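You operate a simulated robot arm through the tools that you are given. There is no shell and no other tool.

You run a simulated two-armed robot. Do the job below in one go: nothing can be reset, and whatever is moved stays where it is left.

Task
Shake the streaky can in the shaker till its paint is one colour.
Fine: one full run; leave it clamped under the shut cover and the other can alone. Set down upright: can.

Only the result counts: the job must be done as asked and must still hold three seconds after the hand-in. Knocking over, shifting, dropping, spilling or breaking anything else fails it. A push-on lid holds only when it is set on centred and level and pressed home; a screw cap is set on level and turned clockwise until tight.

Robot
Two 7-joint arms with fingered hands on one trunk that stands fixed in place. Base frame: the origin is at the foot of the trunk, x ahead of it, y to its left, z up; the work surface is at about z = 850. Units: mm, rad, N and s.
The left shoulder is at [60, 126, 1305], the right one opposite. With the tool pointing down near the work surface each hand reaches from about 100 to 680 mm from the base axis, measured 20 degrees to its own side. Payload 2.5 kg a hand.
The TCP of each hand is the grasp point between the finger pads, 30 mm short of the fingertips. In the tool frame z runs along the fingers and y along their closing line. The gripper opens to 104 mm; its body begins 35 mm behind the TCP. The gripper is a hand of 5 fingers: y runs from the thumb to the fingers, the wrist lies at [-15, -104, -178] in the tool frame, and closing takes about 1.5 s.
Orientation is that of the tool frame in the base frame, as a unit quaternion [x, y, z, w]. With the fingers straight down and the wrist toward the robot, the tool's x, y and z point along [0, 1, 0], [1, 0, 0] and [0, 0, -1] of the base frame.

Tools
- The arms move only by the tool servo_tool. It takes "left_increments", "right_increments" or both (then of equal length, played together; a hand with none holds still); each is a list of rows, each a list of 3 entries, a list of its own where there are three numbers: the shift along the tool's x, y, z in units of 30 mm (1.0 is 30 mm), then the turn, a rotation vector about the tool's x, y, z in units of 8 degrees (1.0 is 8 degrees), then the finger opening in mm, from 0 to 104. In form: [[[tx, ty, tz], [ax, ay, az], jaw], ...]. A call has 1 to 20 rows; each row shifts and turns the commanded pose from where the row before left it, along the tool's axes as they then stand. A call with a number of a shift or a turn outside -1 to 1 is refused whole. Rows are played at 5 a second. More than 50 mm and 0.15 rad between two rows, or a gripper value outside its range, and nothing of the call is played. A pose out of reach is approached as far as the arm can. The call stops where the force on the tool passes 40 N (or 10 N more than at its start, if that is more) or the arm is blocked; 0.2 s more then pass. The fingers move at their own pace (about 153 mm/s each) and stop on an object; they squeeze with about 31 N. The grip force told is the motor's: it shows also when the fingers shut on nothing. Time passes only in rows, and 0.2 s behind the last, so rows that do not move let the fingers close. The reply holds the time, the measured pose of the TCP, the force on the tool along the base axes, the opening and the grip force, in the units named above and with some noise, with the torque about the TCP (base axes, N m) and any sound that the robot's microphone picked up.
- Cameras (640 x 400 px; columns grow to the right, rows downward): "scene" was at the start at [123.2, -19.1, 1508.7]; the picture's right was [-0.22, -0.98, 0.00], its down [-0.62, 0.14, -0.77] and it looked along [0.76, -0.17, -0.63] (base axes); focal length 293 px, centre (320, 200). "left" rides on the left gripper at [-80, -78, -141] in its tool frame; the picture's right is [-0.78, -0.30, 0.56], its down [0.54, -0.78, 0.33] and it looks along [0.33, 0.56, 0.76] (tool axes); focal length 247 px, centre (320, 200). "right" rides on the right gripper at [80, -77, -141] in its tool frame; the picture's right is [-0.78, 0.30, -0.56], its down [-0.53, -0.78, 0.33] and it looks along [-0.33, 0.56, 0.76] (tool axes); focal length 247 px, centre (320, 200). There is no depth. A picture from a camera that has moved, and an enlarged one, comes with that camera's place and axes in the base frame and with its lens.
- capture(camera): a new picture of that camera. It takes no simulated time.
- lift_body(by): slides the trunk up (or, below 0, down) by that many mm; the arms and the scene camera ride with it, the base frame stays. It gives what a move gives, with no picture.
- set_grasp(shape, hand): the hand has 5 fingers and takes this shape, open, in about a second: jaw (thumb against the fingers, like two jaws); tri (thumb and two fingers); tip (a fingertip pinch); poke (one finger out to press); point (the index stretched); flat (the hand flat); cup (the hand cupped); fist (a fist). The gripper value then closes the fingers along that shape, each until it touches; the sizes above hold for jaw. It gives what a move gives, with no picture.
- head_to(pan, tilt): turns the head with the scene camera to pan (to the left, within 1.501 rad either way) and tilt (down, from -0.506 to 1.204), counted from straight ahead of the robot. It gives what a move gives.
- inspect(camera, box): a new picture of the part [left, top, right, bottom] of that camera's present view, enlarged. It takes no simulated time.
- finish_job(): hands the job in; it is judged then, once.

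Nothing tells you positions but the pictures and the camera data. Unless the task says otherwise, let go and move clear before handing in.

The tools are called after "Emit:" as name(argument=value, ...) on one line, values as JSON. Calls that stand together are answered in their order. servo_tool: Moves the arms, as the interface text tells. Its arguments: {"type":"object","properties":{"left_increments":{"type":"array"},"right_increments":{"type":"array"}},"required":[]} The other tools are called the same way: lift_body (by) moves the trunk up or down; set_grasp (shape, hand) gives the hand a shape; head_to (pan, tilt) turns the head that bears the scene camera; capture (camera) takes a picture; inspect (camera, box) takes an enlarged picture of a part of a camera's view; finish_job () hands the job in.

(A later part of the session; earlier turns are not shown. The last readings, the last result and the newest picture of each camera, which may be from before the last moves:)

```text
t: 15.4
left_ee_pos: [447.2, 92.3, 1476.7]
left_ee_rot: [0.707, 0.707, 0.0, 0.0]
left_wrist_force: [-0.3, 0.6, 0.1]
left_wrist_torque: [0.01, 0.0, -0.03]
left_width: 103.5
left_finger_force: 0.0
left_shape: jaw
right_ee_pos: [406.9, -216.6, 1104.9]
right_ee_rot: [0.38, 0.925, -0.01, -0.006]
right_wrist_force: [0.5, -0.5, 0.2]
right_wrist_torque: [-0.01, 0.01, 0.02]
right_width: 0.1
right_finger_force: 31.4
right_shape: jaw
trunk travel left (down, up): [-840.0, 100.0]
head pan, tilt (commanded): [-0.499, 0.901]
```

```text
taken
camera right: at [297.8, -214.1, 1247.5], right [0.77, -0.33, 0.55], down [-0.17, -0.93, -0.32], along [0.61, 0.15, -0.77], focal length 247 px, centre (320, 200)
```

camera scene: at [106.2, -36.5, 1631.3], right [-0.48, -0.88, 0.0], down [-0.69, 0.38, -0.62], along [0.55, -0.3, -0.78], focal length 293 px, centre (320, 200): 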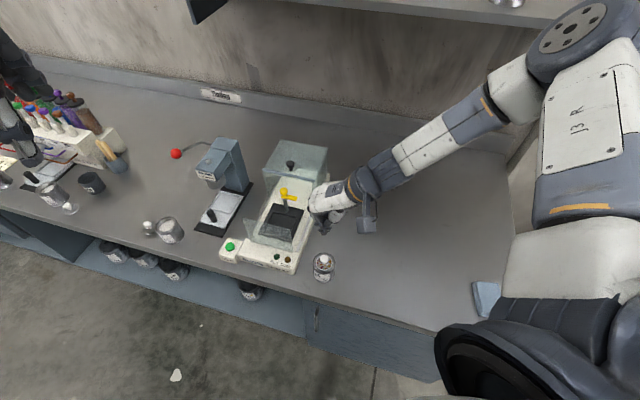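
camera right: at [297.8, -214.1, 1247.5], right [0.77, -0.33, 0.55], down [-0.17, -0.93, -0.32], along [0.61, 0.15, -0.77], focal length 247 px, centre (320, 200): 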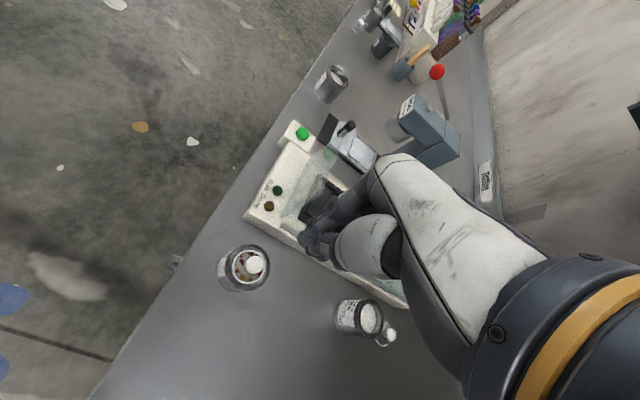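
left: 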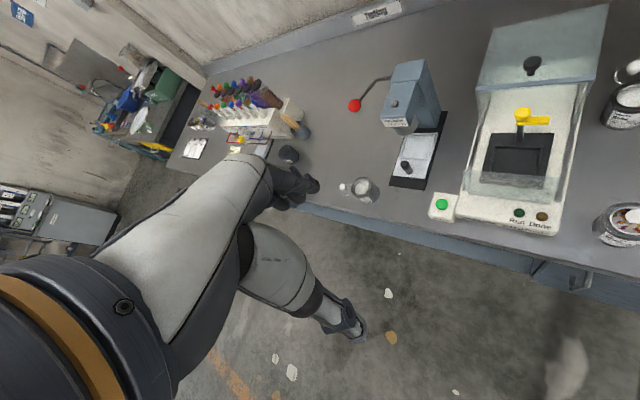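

The can still stands upright in place. I'll verify its position, then tilt the hand, open to 85 mm and descend partway around it.

Emit:
inspect(camera="right", box=[200, 230, 290, 300])

Emit:
servo_tool(right_increments=[[[0, 0, 0], [-0.165, 0, 0], 85], [[0, 0, 0], [0, -1, 0], 85], [[0, 0, 0], [0, -1, 0], 85], [[0, 0, 0], [0, -1, 0], 85], [[0, 0, 0], [0, 0, 0], 85], [[0, 0, 0], [0, 0, 0], 85]])

```text
5.71 times, centred on (245, 265) of right
camera zoom: at [297.8, -214.1, 1247.5], right [0.77, -0.33, 0.55], down [-0.17, -0.93, -0.32], along [0.61, 0.15, -0.77], focal length 1411 px, centre (749, -171)
```

zoom: 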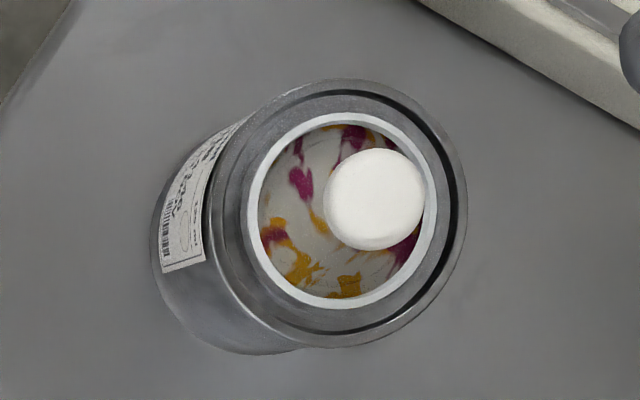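

```text
t: 16.8
left_ee_pos: [446.7, 93.1, 1476.5]
left_ee_rot: [0.707, 0.707, 0.0, 0.001]
left_wrist_force: [0.2, -0.1, -0.3]
left_wrist_torque: [-0.01, 0.02, 0.04]
left_width: 103.5
left_finger_force: 0.1
left_shape: jaw
right_ee_pos: [402.9, -232.9, 1144.9]
right_ee_rot: [0.372, 0.905, -0.079, 0.19]
right_wrist_force: [0.2, 0.7, 0.2]
right_wrist_torque: [0.02, -0.01, 0.0]
right_width: 84.9
right_finger_force: 0.0
right_shape: jaw
right hand out of reach, approached as far as the arm can: row 2, 3, 4
trunk travel left (down, up): [-840.0, 100.0]
head pan, tilt (commanded): [-0.499, 0.901]
```

The lower the hand sits relative to the shoulder, the closer it is to its limit, so I should lower the trunk, not raise it. I'll raise the hand first, then bring the trunk down.

Emit:
servo_tool(right_increments=[[[-0.35, 0.111, -0.938], [0, 0, 0], 85], [[-0.35, 0.111, -0.938], [0, 0, 0], 85], [[-0.35, 0.111, -0.938], [0, 0, 0], 85], [[-0.35, 0.111, -0.938], [0, 0, 0], 85], [[-0.35, 0.111, -0.938], [0, 0, 0], 85], [[0, 0, 0], [0, 0, 0], 85]])

```text
t: 18.2
left_ee_pos: [446.8, 92.7, 1476.4]
left_ee_rot: [0.707, 0.707, 0.0, 0.0]
left_wrist_force: [0.6, -0.3, -0.9]
left_wrist_torque: [0.04, -0.04, -0.01]
left_width: 103.9
left_finger_force: 0.1
left_shape: jaw
right_ee_pos: [411.5, -216.3, 1293.1]
right_ee_rot: [0.372, 0.905, -0.078, 0.19]
right_wrist_force: [0.3, -0.4, 0.3]
right_wrist_torque: [-0.03, 0.03, -0.01]
right_width: 84.9
right_finger_force: 0.0
right_shape: jaw
trunk travel left (down, up): [-840.0, 100.0]
head pan, tilt (commanded): [-0.499, 0.901]
```

Emit:
lift_body(by=-270)

Emit:
capture(camera="scene")

Emit:
capture(camera="right")

```text
t: 21.0
left_ee_pos: [446.5, 93.5, 1207.0]
left_ee_rot: [0.707, 0.707, 0.0, 0.0]
left_wrist_force: [-0.6, 0.2, 0.0]
left_wrist_torque: [-0.03, 0.0, -0.01]
left_width: 103.5
left_finger_force: 0.0
left_shape: jaw
right_ee_pos: [410.9, -216.6, 1023.9]
right_ee_rot: [0.372, 0.905, -0.078, 0.191]
right_wrist_force: [0.4, 0.2, 0.0]
right_wrist_torque: [-0.01, -0.03, 0.0]
right_width: 85.1
right_finger_force: 0.1
right_shape: jaw
trunk travel left (down, up): [-570.0, 370.0]
head pan, tilt (commanded): [-0.499, 0.901]
```

```text
taken
camera scene: at [106.0, -36.4, 1361.3], right [-0.48, -0.88, 0.0], down [-0.69, 0.38, -0.62], along [0.55, -0.3, -0.78], focal length 293 px, centre (320, 200)
```

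scene: 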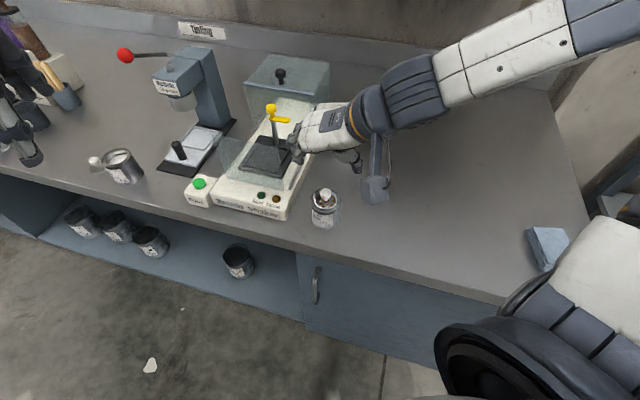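

```text
taken
camera right: at [264.1, -181.0, 1119.8], right [0.55, -0.13, 0.82], down [-0.1, -0.99, -0.09], along [0.83, -0.04, -0.56], focal length 247 px, centre (320, 200)
```

right: 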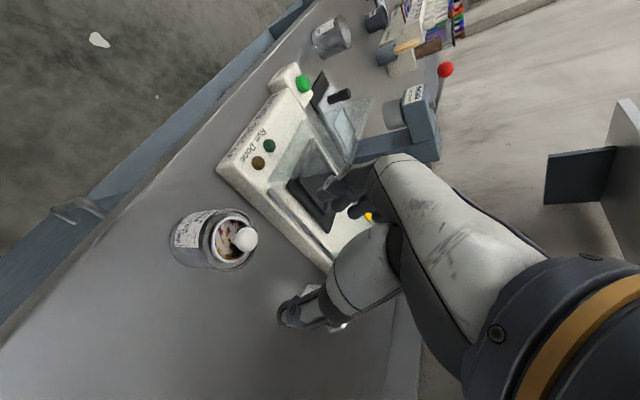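

Emit:
servo_tool(right_increments=[[[0.357, -0.01, 0.74], [0, 0, 0], 85], [[0.357, -0.01, 0.74], [0, 0, 0], 85], [[0.357, -0.01, 0.74], [0, 0, 0], 85], [[0, 0, 0], [0, 0, 0], 85]])

Emit:
inspect(camera="scene", box=[265, 120, 395, 240])

Emit:
inspect(camera="right", box=[180, 130, 420, 340])

```text
t: 22.0
left_ee_pos: [446.6, 91.8, 1206.8]
left_ee_rot: [0.707, 0.707, 0.0, 0.0]
left_wrist_force: [0.5, 0.2, -0.2]
left_wrist_torque: [-0.01, 0.01, 0.02]
left_width: 103.7
left_finger_force: 0.1
left_shape: jaw
right_ee_pos: [408.9, -214.7, 948.9]
right_ee_rot: [0.372, 0.905, -0.078, 0.191]
right_wrist_force: [-0.5, 0.3, -0.4]
right_wrist_torque: [-0.04, -0.04, 0.0]
right_width: 84.9
right_finger_force: 0.1
right_shape: jaw
trunk travel left (down, up): [-570.0, 370.0]
head pan, tilt (commanded): [-0.499, 0.901]
```

```text
3.33 times, centred on (330, 180) of scene
camera zoom: at [106.0, -36.4, 1361.3], right [-0.48, -0.88, 0.0], down [-0.69, 0.38, -0.62], along [0.55, -0.3, -0.78], focal length 975 px, centre (287, 267)
```

zoom: 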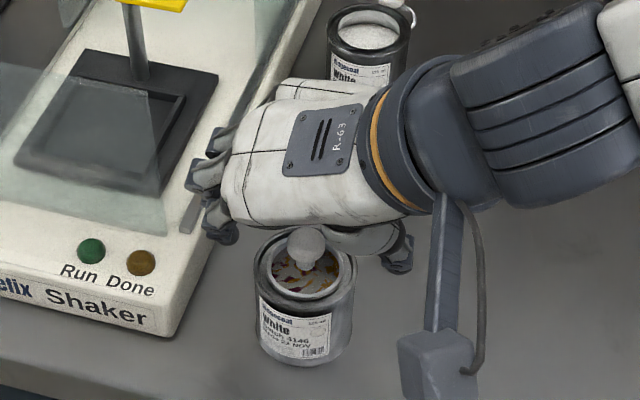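

```text
1.90 times, centred on (300, 235) of right
camera zoom: at [261.4, -179.3, 1045.6], right [0.55, -0.13, 0.82], down [-0.1, -0.99, -0.09], along [0.83, -0.04, -0.56], focal length 470 px, centre (358, 133)
```

zoom: 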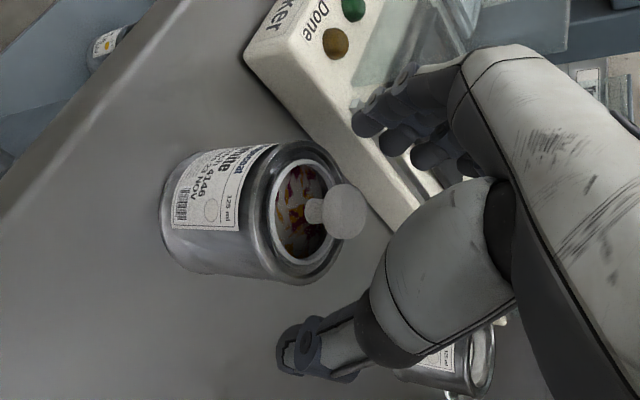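

The hand straddles the can with clearance. I'll descend the last 38 mm and check for contact.

Emit:
servo_tool(right_increments=[[[0.127, -0.006, 0.29], [0, 0, 0], 85], [[0.127, -0.006, 0.29], [0, 0, 0], 85], [[0.127, -0.006, 0.29], [0, 0, 0], 85], [[0.127, -0.006, 0.29], [0, 0, 0], 85], [[0, 0, 0], [0, 0, 0], 85]])

Emit:
inspect(camera="scene", box=[265, 120, 395, 240])

Emit:
inspect(camera="right", box=[180, 130, 420, 340])

```text
t: 23.2
left_ee_pos: [446.2, 92.7, 1206.7]
left_ee_rot: [0.707, 0.707, 0.001, 0.0]
left_wrist_force: [-0.9, -0.6, 0.1]
left_wrist_torque: [0.0, -0.01, 0.01]
left_width: 103.8
left_finger_force: 0.1
left_shape: jaw
right_ee_pos: [409.5, -215.9, 912.3]
right_ee_rot: [0.372, 0.905, -0.078, 0.191]
right_wrist_force: [1.5, 0.0, 0.1]
right_wrist_torque: [0.0, -0.01, 0.0]
right_width: 85.1
right_finger_force: 0.1
right_shape: jaw
trunk travel left (down, up): [-570.0, 370.0]
head pan, tilt (commanded): [-0.499, 0.901]
```

```text
3.33 times, centred on (330, 180) of scene
camera zoom: at [106.1, -36.4, 1361.3], right [-0.48, -0.88, 0.0], down [-0.69, 0.38, -0.62], along [0.55, -0.3, -0.78], focal length 975 px, centre (287, 267)
```

zoom: 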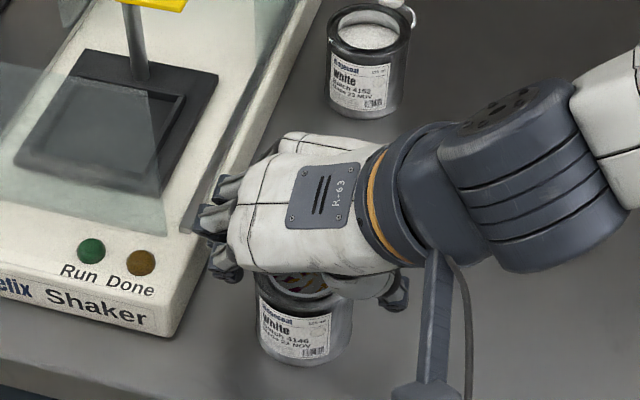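

```text
1.90 times, centred on (300, 235) of right
camera zoom: at [261.8, -180.9, 1007.6], right [0.55, -0.13, 0.82], down [-0.1, -0.99, -0.09], along [0.83, -0.04, -0.56], focal length 470 px, centre (358, 133)
```

zoom: 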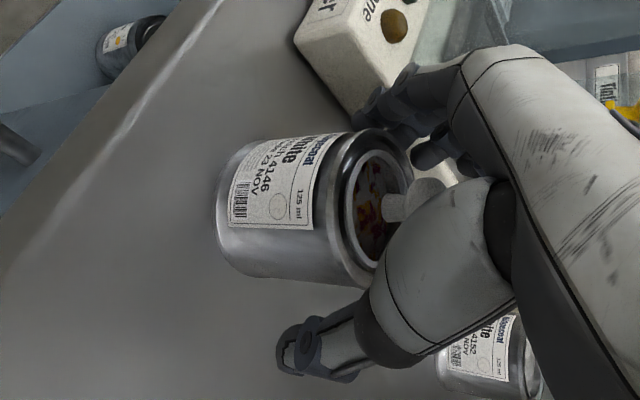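

The can's lid centre coincides with the grasp point and nothing touches. I'll close on the can.

Emit:
servo_tool(right_increments=[[[0, 0, 0], [0, 0, 0], 70], [[0, 0, 0], [0, 0, 0], 50], [[0, 0, 0], [0, 0, 0], 30], [[0, 0, 0], [0, 0, 0], 30], [[0, 0, 0], [0, 0, 0], 30], [[0, 0, 0], [0, 0, 0], 30], [[0, 0, 0], [0, 0, 0], 30], [[0, 0, 0], [0, 0, 0], 30]])

Emit:
inspect(camera="right", box=[180, 130, 420, 340])

Emit:
inspect(camera="scene", box=[265, 120, 395, 240])

```text
t: 25.0
left_ee_pos: [447.4, 92.5, 1206.8]
left_ee_rot: [0.708, 0.707, 0.0, 0.001]
left_wrist_force: [-0.5, 0.1, 0.4]
left_wrist_torque: [0.0, -0.01, -0.01]
left_width: 103.6
left_finger_force: 0.1
left_shape: jaw
right_ee_pos: [408.7, -216.0, 911.0]
right_ee_rot: [0.372, 0.905, -0.078, 0.19]
right_wrist_force: [-0.1, 0.5, -0.1]
right_wrist_torque: [0.02, -0.01, -0.01]
right_width: 50.1
right_finger_force: 30.5
right_shape: jaw
trunk travel left (down, up): [-570.0, 370.0]
head pan, tilt (commanded): [-0.499, 0.901]
```

```text
1.90 times, centred on (300, 235) of right
camera zoom: at [261.7, -180.9, 1007.6], right [0.55, -0.13, 0.82], down [-0.1, -0.99, -0.09], along [0.83, -0.04, -0.56], focal length 470 px, centre (358, 133)
```

zoom: 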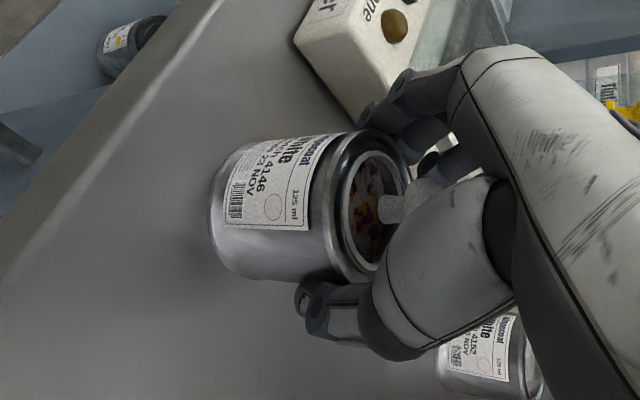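

```text
3.33 times, centred on (330, 180) of scene
camera zoom: at [106.2, -36.5, 1361.3], right [-0.48, -0.88, 0.0], down [-0.69, 0.38, -0.62], along [0.55, -0.3, -0.78], focal length 975 px, centre (287, 267)
```

zoom: 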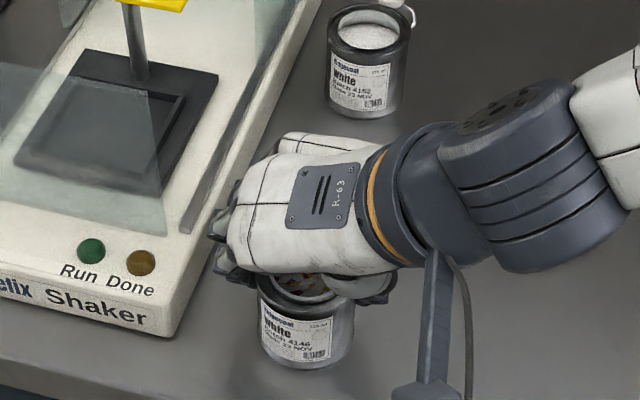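

The grip holds at 50 mm width with 30 N, and the can shifted a few mm forward in the hand. I'll test with a small 6 mm lift and look.

Emit:
servo_tool(right_increments=[[[-0.04, 0, -0.092], [0, 0, 0], 30], [[-0.04, 0, -0.092], [0, 0, 0], 30], [[0, 0, 0], [0, 0, 0], 30], [[0, 0, 0], [0, 0, 0], 30]])

Emit:
inspect(camera="right", box=[180, 130, 420, 340])

Emit:
inspect(camera="scene", box=[285, 160, 375, 240])

```text
t: 26.0
left_ee_pos: [446.4, 92.8, 1206.8]
left_ee_rot: [0.707, 0.707, 0.0, -0.001]
left_wrist_force: [-0.8, 0.1, 0.4]
left_wrist_torque: [0.0, -0.04, 0.03]
left_width: 103.5
left_finger_force: 0.0
left_shape: jaw
right_ee_pos: [409.0, -215.0, 918.9]
right_ee_rot: [0.372, 0.905, -0.079, 0.191]
right_wrist_force: [1.5, 0.6, -2.3]
right_wrist_torque: [-0.02, -0.01, -0.01]
right_width: 50.5
right_finger_force: 30.9
right_shape: jaw
trunk travel left (down, up): [-570.0, 370.0]
head pan, tilt (commanded): [-0.499, 0.901]
```

```text
1.90 times, centred on (300, 235) of right
camera zoom: at [261.6, -180.5, 1013.8], right [0.55, -0.13, 0.82], down [-0.1, -0.99, -0.09], along [0.83, -0.04, -0.56], focal length 470 px, centre (358, 133)
```

zoom: 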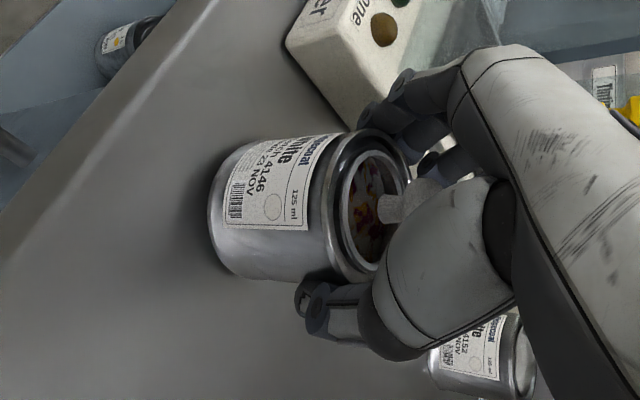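

```text
5.00 times, centred on (330, 200) of scene
camera zoom: at [106.2, -36.5, 1361.3], right [-0.48, -0.88, 0.0], down [-0.69, 0.38, -0.62], along [0.55, -0.3, -0.78], focal length 1463 px, centre (270, 200)
```

zoom: 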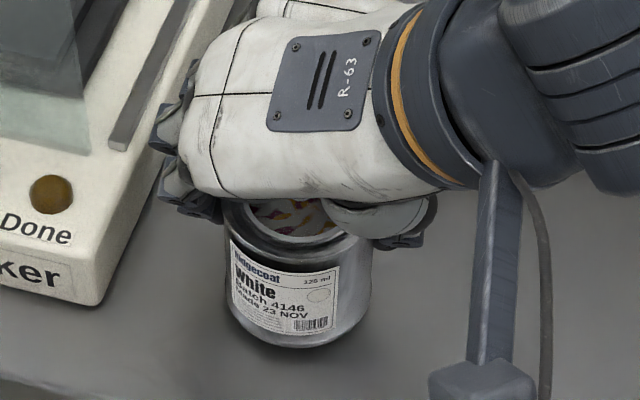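

The can is held (about 2.3 N of weight shows) and rises with the hand. I'll lift it to about z=1099, above the front panel and clamp.

Emit:
servo_tool(right_increments=[[[-0.27, 0, -0.61], [0, 0, 0], 30], [[-0.27, 0, -0.61], [0, 0, 0], 30], [[-0.27, 0, -0.61], [0, 0, 0], 30], [[-0.27, 0, -0.61], [0, 0, 0], 30], [[-0.27, 0, -0.61], [0, 0, 0], 30], [[-0.27, 0, -0.61], [0, 0, 0], 30], [[-0.27, 0, -0.61], [0, 0, 0], 30], [[-0.27, 0, -0.61], [0, 0, 0], 30], [[-0.27, 0, -0.61], [0, 0, 0], 30], [[0, 0, 0], [0, 0, 0], 30]])

Emit:
capture(camera="scene")

Emit:
capture(camera="right")

```text
t: 28.4
left_ee_pos: [447.1, 93.2, 1207.9]
left_ee_rot: [0.707, 0.707, 0.0, 0.0]
left_wrist_force: [0.0, -0.1, 0.2]
left_wrist_torque: [0.0, -0.02, -0.02]
left_width: 103.6
left_finger_force: 0.0
left_shape: jaw
right_ee_pos: [397.8, -219.7, 1054.5]
right_ee_rot: [0.368, 0.913, -0.104, 0.146]
right_wrist_force: [-0.3, 0.2, -1.2]
right_wrist_torque: [-0.01, 0.05, -0.01]
right_width: 50.0
right_finger_force: 30.6
right_shape: jaw
right hand out of reach, approached as far as the arm can: row 9
trunk travel left (down, up): [-570.0, 370.0]
head pan, tilt (commanded): [-0.499, 0.901]
stopped in row 10 (right hand): the arm was blocked; the commanded pose is now the measured one
```

```text
taken
camera scene: at [106.2, -36.5, 1361.3], right [-0.48, -0.88, 0.0], down [-0.69, 0.38, -0.62], along [0.55, -0.3, -0.78], focal length 293 px, centre (320, 200)
```

scene: 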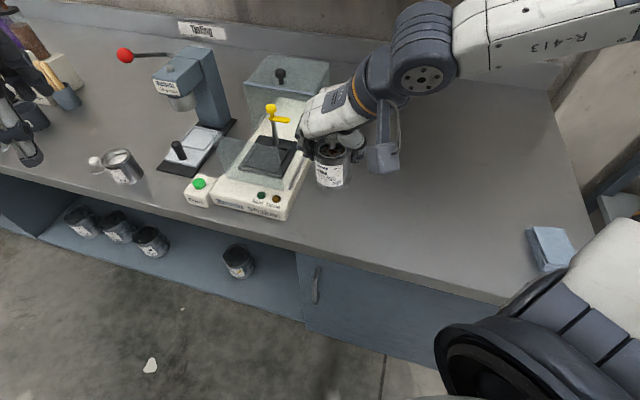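

```text
taken
camera right: at [261.6, -181.6, 1164.2], right [0.64, -0.12, 0.76], down [-0.11, -0.99, -0.06], along [0.76, -0.05, -0.64], focal length 247 px, centre (320, 200)
```

right: 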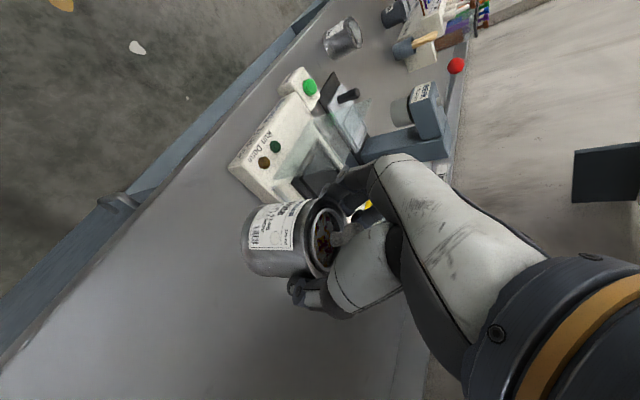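

The arm hit its upper limit in this posture and the can tilted about 6° in the hand, still well held. I'll use the trunk for height: raise the trunk, then restore the hand's tilt at a comfortable relative height.

Emit:
lift_body(by=120)

```text
t: 29.9
left_ee_pos: [446.9, 91.9, 1325.7]
left_ee_rot: [0.707, 0.707, 0.0, 0.001]
left_wrist_force: [0.5, 0.9, -0.1]
left_wrist_torque: [0.01, -0.01, -0.02]
left_width: 103.8
left_finger_force: 0.0
left_shape: jaw
right_ee_pos: [398.4, -218.8, 1174.5]
right_ee_rot: [0.368, 0.912, -0.103, 0.147]
right_wrist_force: [0.2, -0.2, -1.8]
right_wrist_torque: [0.0, -0.01, 0.0]
right_width: 49.9
right_finger_force: 31.0
right_shape: jaw
trunk travel left (down, up): [-690.0, 250.0]
head pan, tilt (commanded): [-0.499, 0.901]
```

Emit:
servo_tool(right_increments=[[[0.229, 0.055, 0.625], [0, 0, 0], 30], [[0.229, 0.055, 0.625], [0, 0, 0], 30], [[0.229, 0.055, 0.625], [0, 0, 0], 30], [[0, 0, 0], [-0.277, -0.235, 0.108], 30], [[0, 0, 0], [-0.277, -0.235, 0.108], 30], [[0, 0, 0], [0, 0, 0], 30]])

Emit:
capture(camera="right")

Emit:
capture(camera="scene")

```text
t: 31.3
left_ee_pos: [446.6, 93.0, 1326.9]
left_ee_rot: [0.707, 0.707, 0.0, -0.001]
left_wrist_force: [-0.6, 0.4, -0.7]
left_wrist_torque: [-0.05, -0.07, -0.01]
left_width: 103.9
left_finger_force: 0.0
left_shape: jaw
right_ee_pos: [399.3, -219.0, 1115.4]
right_ee_rot: [0.371, 0.905, -0.077, 0.195]
right_wrist_force: [-0.1, -0.8, -2.1]
right_wrist_torque: [0.02, -0.01, 0.01]
right_width: 50.3
right_finger_force: 30.9
right_shape: jaw
trunk travel left (down, up): [-690.0, 250.0]
head pan, tilt (commanded): [-0.499, 0.901]
```

```text
taken
camera right: at [251.7, -183.9, 1209.9], right [0.55, -0.13, 0.83], down [-0.1, -0.99, -0.09], along [0.83, -0.03, -0.55], focal length 247 px, centre (320, 200)
```

right: 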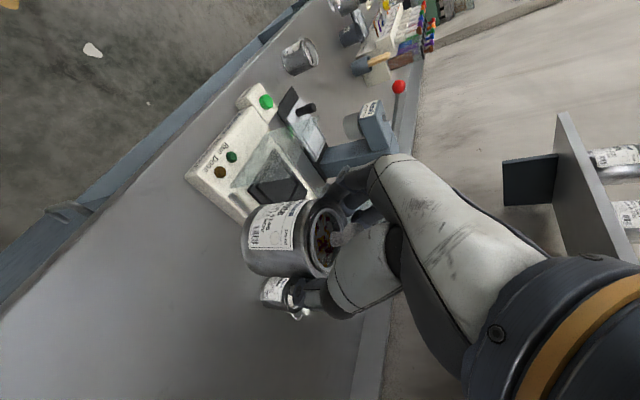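

```text
taken
camera scene: at [106.2, -36.4, 1481.3], right [-0.48, -0.88, 0.0], down [-0.69, 0.38, -0.62], along [0.55, -0.3, -0.78], focal length 293 px, centre (320, 200)
```

scene: 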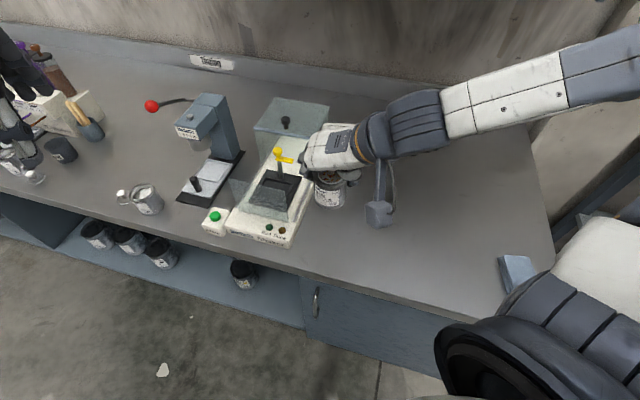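

Orientation is restored and the can is upright, its bottom at about z=1054. Now I'll carry it across to above the cradle in two steps.

Emit:
servo_tool(right_increments=[[[-0.337, 0.654, 0.195], [0, 0, 0], 30], [[-0.337, 0.654, 0.195], [0, 0, 0], 30], [[-0.337, 0.654, 0.195], [0, 0, 0], 30], [[-0.337, 0.654, 0.195], [0, 0, 0], 30], [[-0.337, 0.654, 0.195], [0, 0, 0], 30], [[-0.337, 0.654, 0.195], [0, 0, 0], 30], [[0, 0, 0], [0, 0, 0], 30]])

Emit:
capture(camera="right")

Emit:
capture(camera="scene")

```text
t: 32.9
left_ee_pos: [446.7, 93.1, 1328.1]
left_ee_rot: [0.707, 0.707, -0.001, 0.0]
left_wrist_force: [0.8, 0.3, 1.1]
left_wrist_torque: [0.01, 0.01, -0.03]
left_width: 103.5
left_finger_force: 0.1
left_shape: jaw
right_ee_pos: [532.6, -181.2, 1106.2]
right_ee_rot: [0.372, 0.905, -0.077, 0.194]
right_wrist_force: [0.1, 0.4, -2.0]
right_wrist_torque: [-0.02, -0.02, 0.03]
right_width: 50.3
right_finger_force: 30.8
right_shape: jaw
trunk travel left (down, up): [-690.0, 250.0]
head pan, tilt (commanded): [-0.499, 0.901]
```

```text
taken
camera right: at [383.9, -146.3, 1201.3], right [0.55, -0.13, 0.83], down [-0.1, -0.99, -0.09], along [0.83, -0.03, -0.56], focal length 247 px, centre (320, 200)
```

right: 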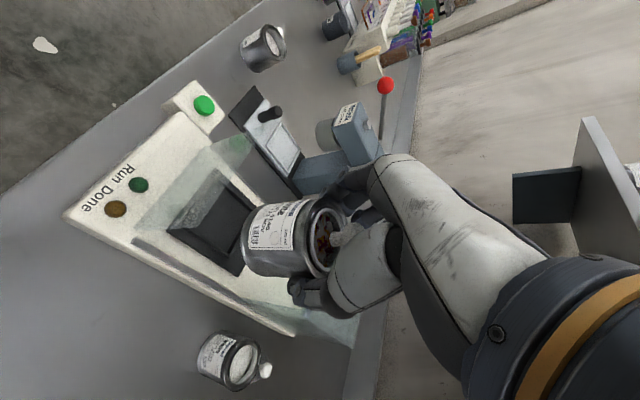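

```text
taken
camera scene: at [106.0, -36.5, 1481.3], right [-0.48, -0.88, 0.0], down [-0.69, 0.38, -0.62], along [0.55, -0.3, -0.78], focal length 293 px, centre (320, 200)
```

scene: 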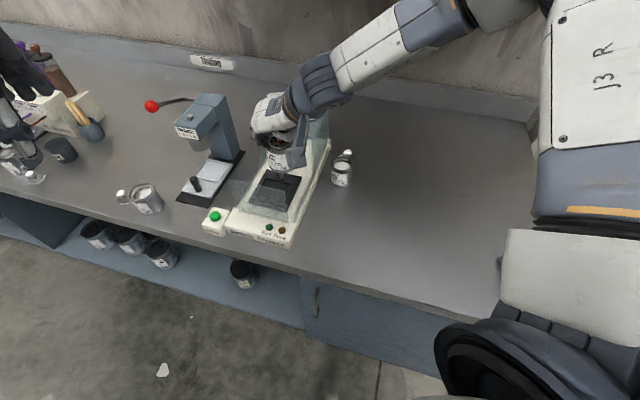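

Emit:
servo_tool(right_increments=[[[-0.358, 0.624, 0.176], [0, 0, 0], 30], [[-0.358, 0.624, 0.176], [0, 0, 0], 30], [[-0.358, 0.624, 0.176], [0, 0, 0], 30], [[0, 0, 0], [0, 0, 0], 30]])

Emit:
head_to(pan=-0.3, tilt=0.62)

Emit:
capture(camera="right")

Emit:
inspect(camera="scene", box=[230, 120, 430, 320])

Emit:
capture(camera="left")

```text
t: 33.9
left_ee_pos: [446.6, 93.2, 1327.8]
left_ee_rot: [0.707, 0.707, 0.0, 0.0]
left_wrist_force: [0.9, 0.7, 0.3]
left_wrist_torque: [-0.01, -0.01, 0.03]
left_width: 103.8
left_finger_force: 0.1
left_shape: jaw
right_ee_pos: [595.0, -167.0, 1106.9]
right_ee_rot: [0.373, 0.903, -0.076, 0.197]
right_wrist_force: [-0.9, 0.1, -1.8]
right_wrist_torque: [0.0, 0.01, -0.01]
right_width: 49.6
right_finger_force: 31.1
right_shape: jaw
trunk travel left (down, up): [-690.0, 250.0]
head pan, tilt (commanded): [-0.499, 0.901]
```

```text
t: 34.7
left_ee_pos: [445.8, 92.7, 1326.3]
left_ee_rot: [0.707, 0.707, 0.0, 0.001]
left_wrist_force: [-0.1, -0.1, 0.4]
left_wrist_torque: [0.01, 0.0, 0.0]
left_width: 103.8
left_finger_force: 0.0
left_shape: jaw
right_ee_pos: [594.0, -168.2, 1105.6]
right_ee_rot: [0.374, 0.903, -0.077, 0.197]
right_wrist_force: [0.2, 0.4, -2.0]
right_wrist_torque: [-0.02, 0.04, 0.01]
right_width: 50.1
right_finger_force: 31.2
right_shape: jaw
trunk travel left (down, up): [-690.0, 250.0]
head pan, tilt (commanded): [-0.3, 0.62]
```

```text
taken
camera right: at [446.9, -131.8, 1200.1], right [0.54, -0.13, 0.83], down [-0.1, -0.99, -0.09], along [0.83, -0.04, -0.55], focal length 247 px, centre (320, 200)
```

right: 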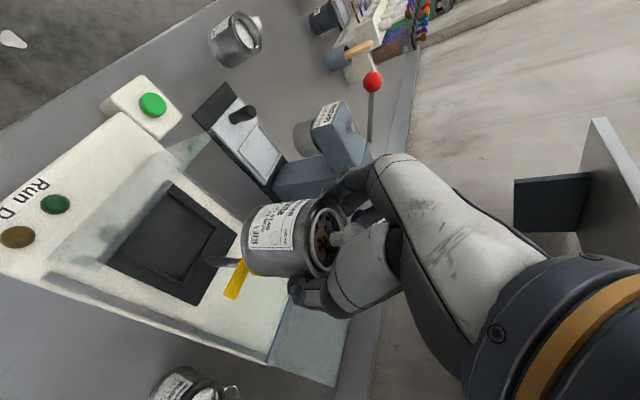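

```text
2.00 times, centred on (330, 220) of scene
camera zoom: at [123.8, -26.4, 1504.3], right [-0.3, -0.96, 0.0], down [-0.56, 0.17, -0.81], along [0.78, -0.24, -0.58], focal length 585 px, centre (300, 160)
```

zoom: 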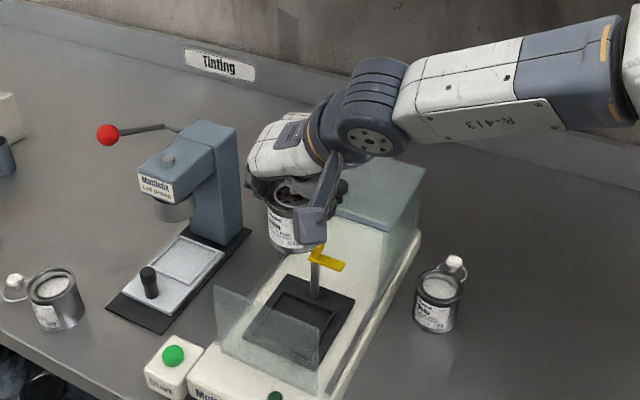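

```text
taken
camera left: at [369.7, 13.5, 1468.6], right [-0.3, -0.78, -0.56], down [-0.78, 0.54, -0.33], along [0.56, 0.33, -0.76], focal length 247 px, centre (320, 200)
```

left: 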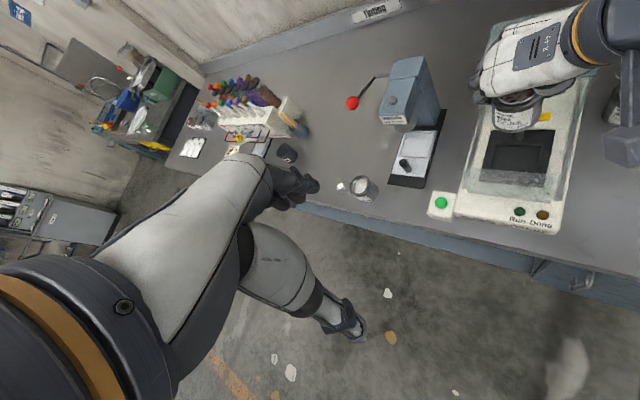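

The can hangs above and behind the front panel, over the cradle area. I'll zoom in to measure the cradle precisely from this close view before lowering.

Emit:
inspect(camera="right", box=[60, 150, 300, 310])

Emit:
inspect(camera="scene", box=[290, 190, 410, 310])

Emit:
inspect(camera="left", box=[450, 60, 610, 240])

```text
2.50 times, centred on (180, 230) of right
camera zoom: at [446.9, -131.8, 1200.1], right [0.54, -0.13, 0.83], down [-0.1, -0.99, -0.09], along [0.83, -0.04, -0.55], focal length 617 px, centre (670, 125)
```

zoom: 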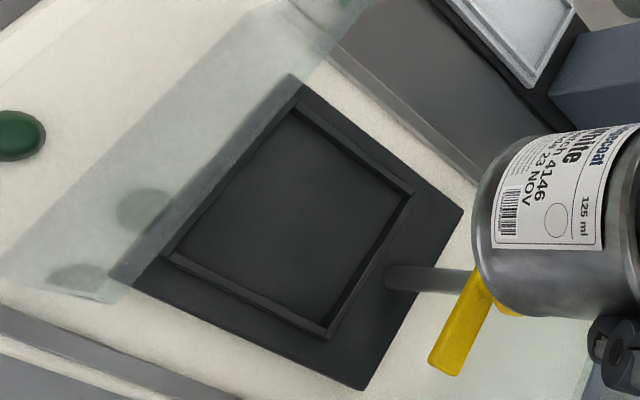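

```text
3.33 times, centred on (350, 250) of scene
camera zoom: at [123.8, -26.4, 1504.3], right [-0.3, -0.96, 0.0], down [-0.56, 0.17, -0.81], along [0.78, -0.24, -0.58], focal length 975 px, centre (220, 33)
```

zoom: 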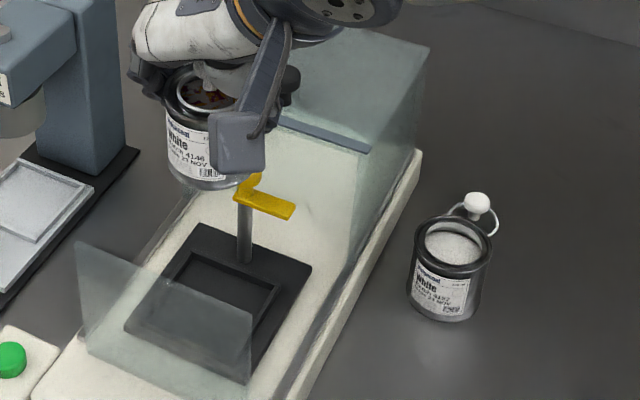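

```text
2.22 times, centred on (530, 150) of left
camera zoom: at [369.7, 13.5, 1468.6], right [-0.3, -0.78, -0.56], down [-0.78, 0.54, -0.33], along [0.56, 0.33, -0.76], focal length 549 px, centre (-147, 311)
```

zoom: 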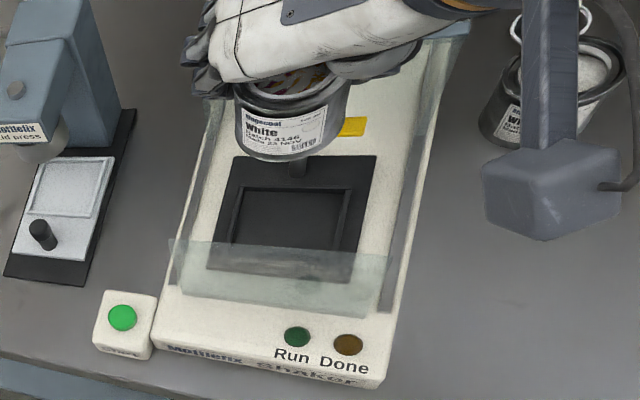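

The cradle frame centre comes out at about (595,-164), a frame of roughly 74×81 mm. I'll zoom on the can from the left camera to find exactly how it sits in the hand.

Emit:
inspect(camera="left", box=[500, 70, 580, 150])

Emit:
inspect(camera="right", box=[230, 180, 380, 320])

Emit:
inspect(camera="scene", box=[320, 185, 400, 260])

```text
5.00 times, centred on (540, 110) of left
camera zoom: at [369.7, 13.5, 1468.6], right [-0.3, -0.78, -0.56], down [-0.78, 0.54, -0.33], along [0.56, 0.33, -0.76], focal length 1235 px, centre (-780, 650)
```

zoom: 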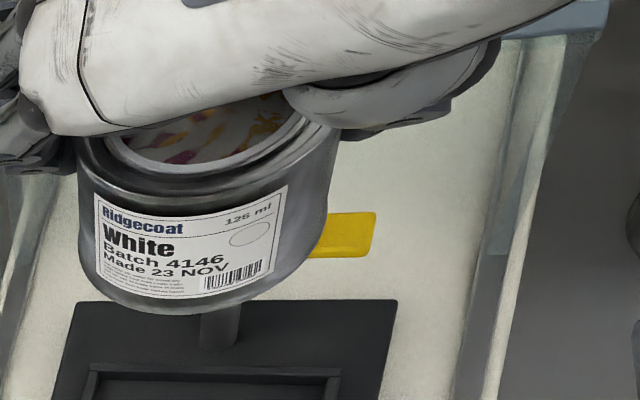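

```text
2.86 times, centred on (305, 250) of right
camera zoom: at [446.9, -131.8, 1200.1], right [0.54, -0.13, 0.83], down [-0.1, -0.99, -0.09], along [0.83, -0.04, -0.55], focal length 706 px, centre (363, 57)
```

zoom: 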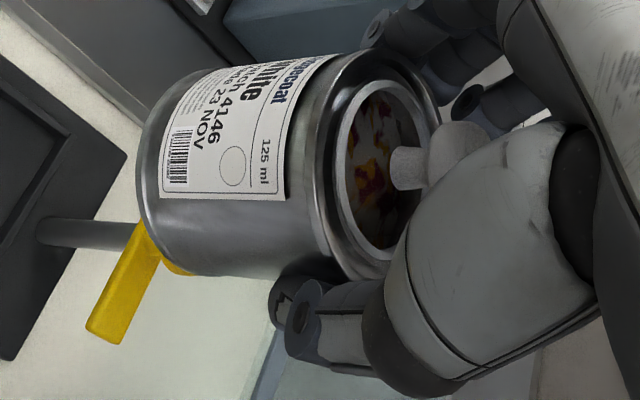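

```text
5.33 times, centred on (360, 222) of scene
camera zoom: at [123.8, -26.4, 1504.3], right [-0.3, -0.96, 0.0], down [-0.56, 0.17, -0.81], along [0.78, -0.24, -0.58], focal length 1561 px, centre (107, 80)
```

zoom: 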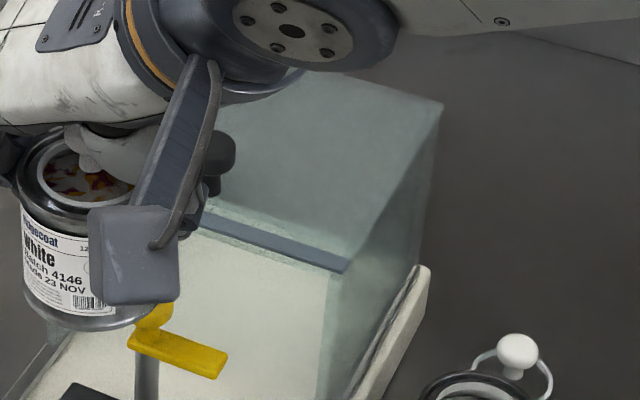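

The can axis sits about 4 mm forward of the grasp point, so I'll fine-adjust to bring it over the cradle centre. Then I'll lower with the trunk to about 35 mm above the cradle.

Emit:
servo_tool(right_increments=[[[-0.02, 0.054, 0.01], [0, 0, 0], 30], [[0, 0, 0], [0, 0, 0], 30]])

Emit:
lift_body(by=-120)

Emit:
capture(camera="right")

Emit:
inspect(camera="scene", box=[230, 100, 430, 300])

Emit:
inspect(camera="left", box=[450, 30, 640, 240])

```text
t: 35.3
left_ee_pos: [446.6, 92.7, 1326.1]
left_ee_rot: [0.707, 0.707, 0.0, 0.0]
left_wrist_force: [-0.7, -0.1, -0.1]
left_wrist_torque: [0.0, 0.0, -0.01]
left_width: 103.6
left_finger_force: 0.1
left_shape: jaw
right_ee_pos: [593.7, -167.4, 1106.4]
right_ee_rot: [0.374, 0.903, -0.077, 0.197]
right_wrist_force: [-0.5, -0.4, -2.0]
right_wrist_torque: [-0.03, 0.02, 0.01]
right_width: 50.1
right_finger_force: 31.1
right_shape: jaw
trunk travel left (down, up): [-690.0, 250.0]
head pan, tilt (commanded): [-0.3, 0.62]
```

```text
t: 36.8
left_ee_pos: [447.0, 92.3, 1205.8]
left_ee_rot: [0.708, 0.707, 0.0, 0.0]
left_wrist_force: [-0.7, -0.9, 0.8]
left_wrist_torque: [-0.01, -0.02, -0.01]
left_width: 103.6
left_finger_force: 0.1
left_shape: jaw
right_ee_pos: [595.5, -167.1, 986.4]
right_ee_rot: [0.374, 0.903, -0.077, 0.197]
right_wrist_force: [-0.2, -0.9, -1.8]
right_wrist_torque: [0.03, 0.02, 0.0]
right_width: 49.9
right_finger_force: 31.1
right_shape: jaw
trunk travel left (down, up): [-570.0, 370.0]
head pan, tilt (commanded): [-0.3, 0.62]
```

```text
taken
camera right: at [446.9, -131.8, 1080.2], right [0.54, -0.13, 0.83], down [-0.1, -0.99, -0.09], along [0.83, -0.04, -0.55], focal length 247 px, centre (320, 200)
```

right: 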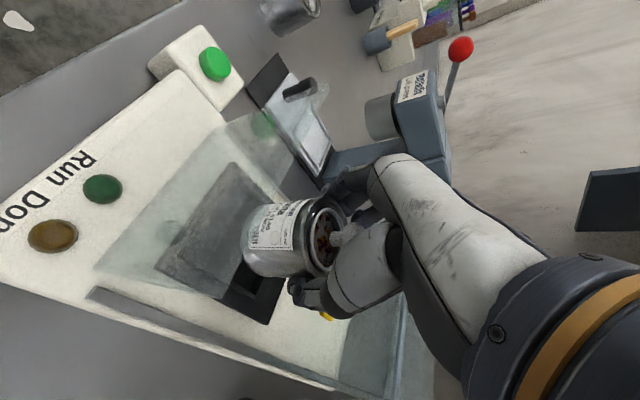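

```text
2.00 times, centred on (330, 200) of scene
camera zoom: at [123.8, -26.3, 1384.4], right [-0.3, -0.96, 0.0], down [-0.55, 0.17, -0.81], along [0.78, -0.24, -0.58], focal length 585 px, centre (300, 200)
```

zoom: 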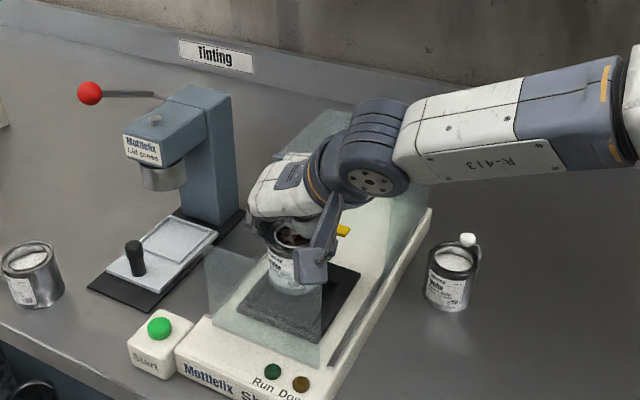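

```text
1.90 times, centred on (545, 135) of left
camera zoom: at [369.7, 13.6, 1348.7], right [-0.3, -0.78, -0.56], down [-0.78, 0.54, -0.33], along [0.56, 0.33, -0.76], focal length 470 px, centre (-109, 324)
```

zoom: 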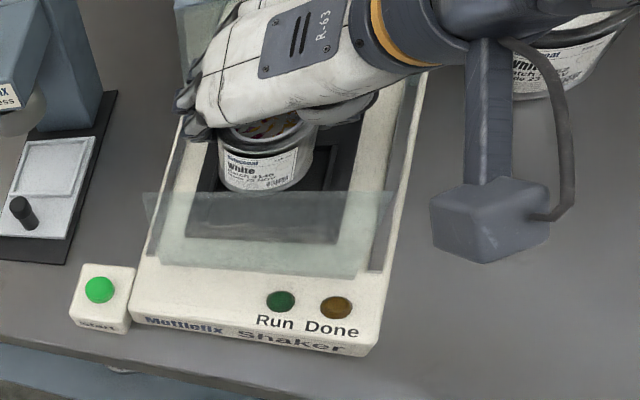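

The can is now about 35 mm above the cradle floor. I'll zoom in for a final lateral check.

Emit:
inspect(camera="left", box=[500, 60, 600, 170])

Emit:
inspect(camera="right", box=[150, 160, 370, 340])

Emit:
inspect(camera="scene", box=[290, 170, 400, 280])

```text
3.64 times, centred on (550, 115) of left
camera zoom: at [369.7, 13.6, 1348.7], right [-0.3, -0.78, -0.56], down [-0.78, 0.54, -0.33], along [0.56, 0.33, -0.76], focal length 898 px, centre (-516, 509)
```

zoom: 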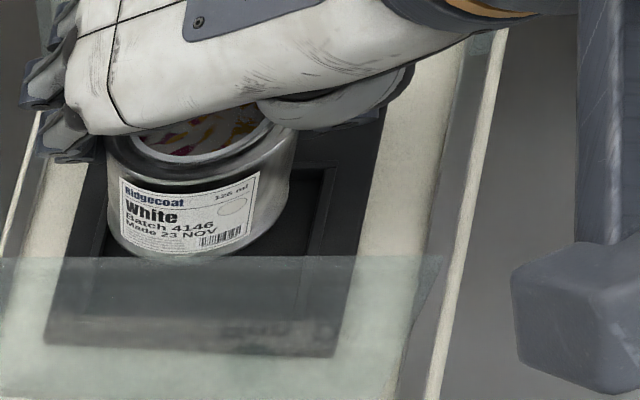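

```text
2.22 times, centred on (260, 250) of right
camera zoom: at [446.9, -131.8, 1080.2], right [0.54, -0.13, 0.83], down [-0.1, -0.99, -0.09], along [0.83, -0.04, -0.55], focal length 549 px, centre (453, 89)
```

zoom: 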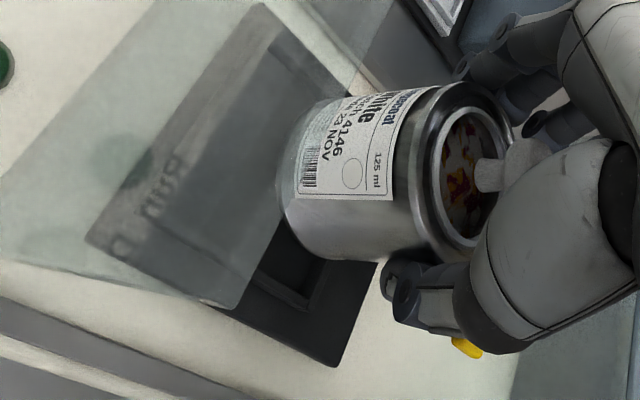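

```text
3.64 times, centred on (345, 225) of scene
camera zoom: at [123.8, -26.3, 1384.4], right [-0.3, -0.96, 0.0], down [-0.55, 0.17, -0.81], along [0.78, -0.24, -0.58], focal length 1064 px, centre (229, 109)
```

zoom: 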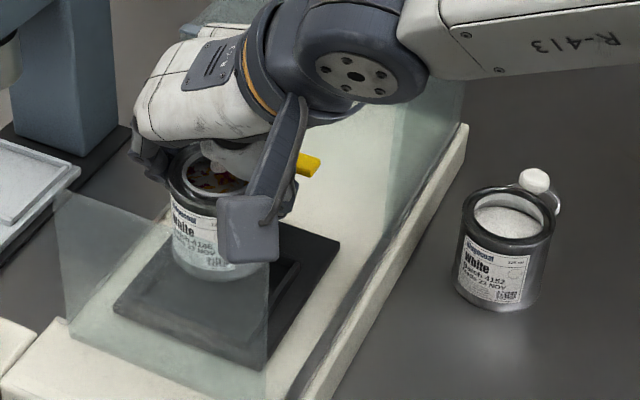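

The can is within a couple of mm of the cradle centre. I'll shift 2 mm left and lower another 18 mm under force watch, then check again.

Emit:
servo_tool(right_increments=[[[0, 0.066, 0], [0, 0, 0], 30], [[0.083, 0, 0.182], [0, 0, 0], 30], [[0.083, 0, 0.182], [0, 0, 0], 30], [[0.083, 0, 0.182], [0, 0, 0], 30], [[0, 0, 0], [0, 0, 0], 30]])

Emit:
inspect(camera="left", box=[500, 60, 600, 170])

Emit:
inspect(camera="right", box=[190, 180, 350, 320])

Emit:
inspect(camera="scene", box=[290, 170, 400, 280])

```text
t: 38.0
left_ee_pos: [446.7, 92.0, 1207.0]
left_ee_rot: [0.707, 0.707, 0.0, 0.0]
left_wrist_force: [0.5, 0.4, -0.1]
left_wrist_torque: [-0.01, -0.02, -0.01]
left_width: 103.7
left_finger_force: 0.0
left_shape: jaw
right_ee_pos: [595.2, -166.9, 970.3]
right_ee_rot: [0.374, 0.903, -0.076, 0.198]
right_wrist_force: [0.0, -0.2, 1.7]
right_wrist_torque: [0.04, -0.12, -0.01]
right_width: 50.0
right_finger_force: 31.2
right_shape: jaw
trunk travel left (down, up): [-570.0, 370.0]
head pan, tilt (commanded): [-0.3, 0.62]
```

```text
3.64 times, centred on (550, 115) of left
camera zoom: at [369.4, 13.6, 1348.8], right [-0.3, -0.78, -0.56], down [-0.78, 0.54, -0.33], along [0.56, 0.33, -0.76], focal length 898 px, centre (-516, 509)
```

zoom: 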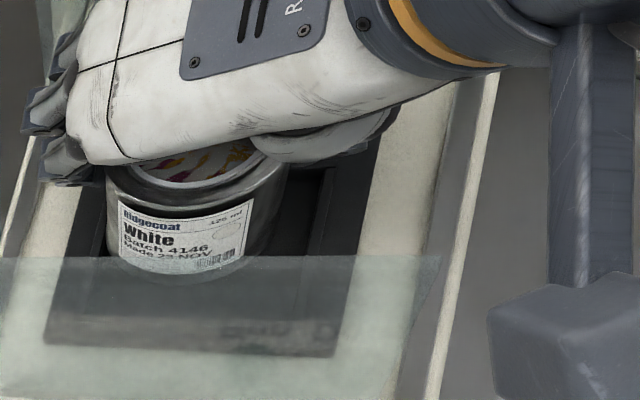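

```text
2.86 times, centred on (270, 250) of right
camera zoom: at [446.6, -131.2, 1064.0], right [0.54, -0.13, 0.83], down [-0.1, -0.99, -0.09], along [0.83, -0.04, -0.55], focal length 706 px, centre (463, 57)
```

zoom: 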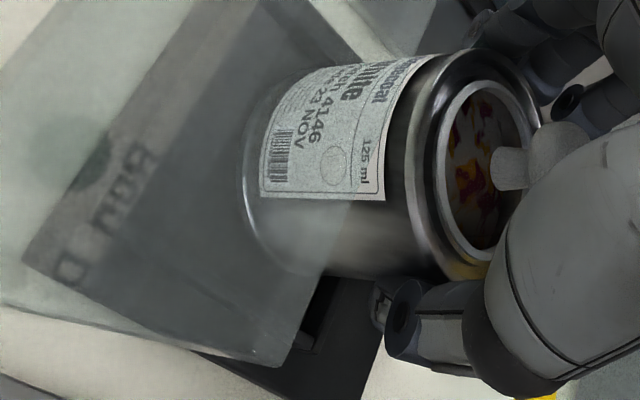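

```text
3.64 times, centred on (345, 225) of scene
camera zoom: at [123.5, -26.2, 1384.5], right [-0.3, -0.96, 0.0], down [-0.55, 0.17, -0.81], along [0.78, -0.24, -0.58], focal length 1064 px, centre (229, 109)
```

zoom: 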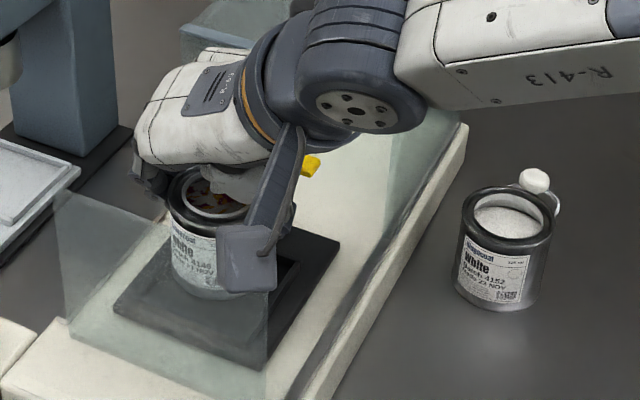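

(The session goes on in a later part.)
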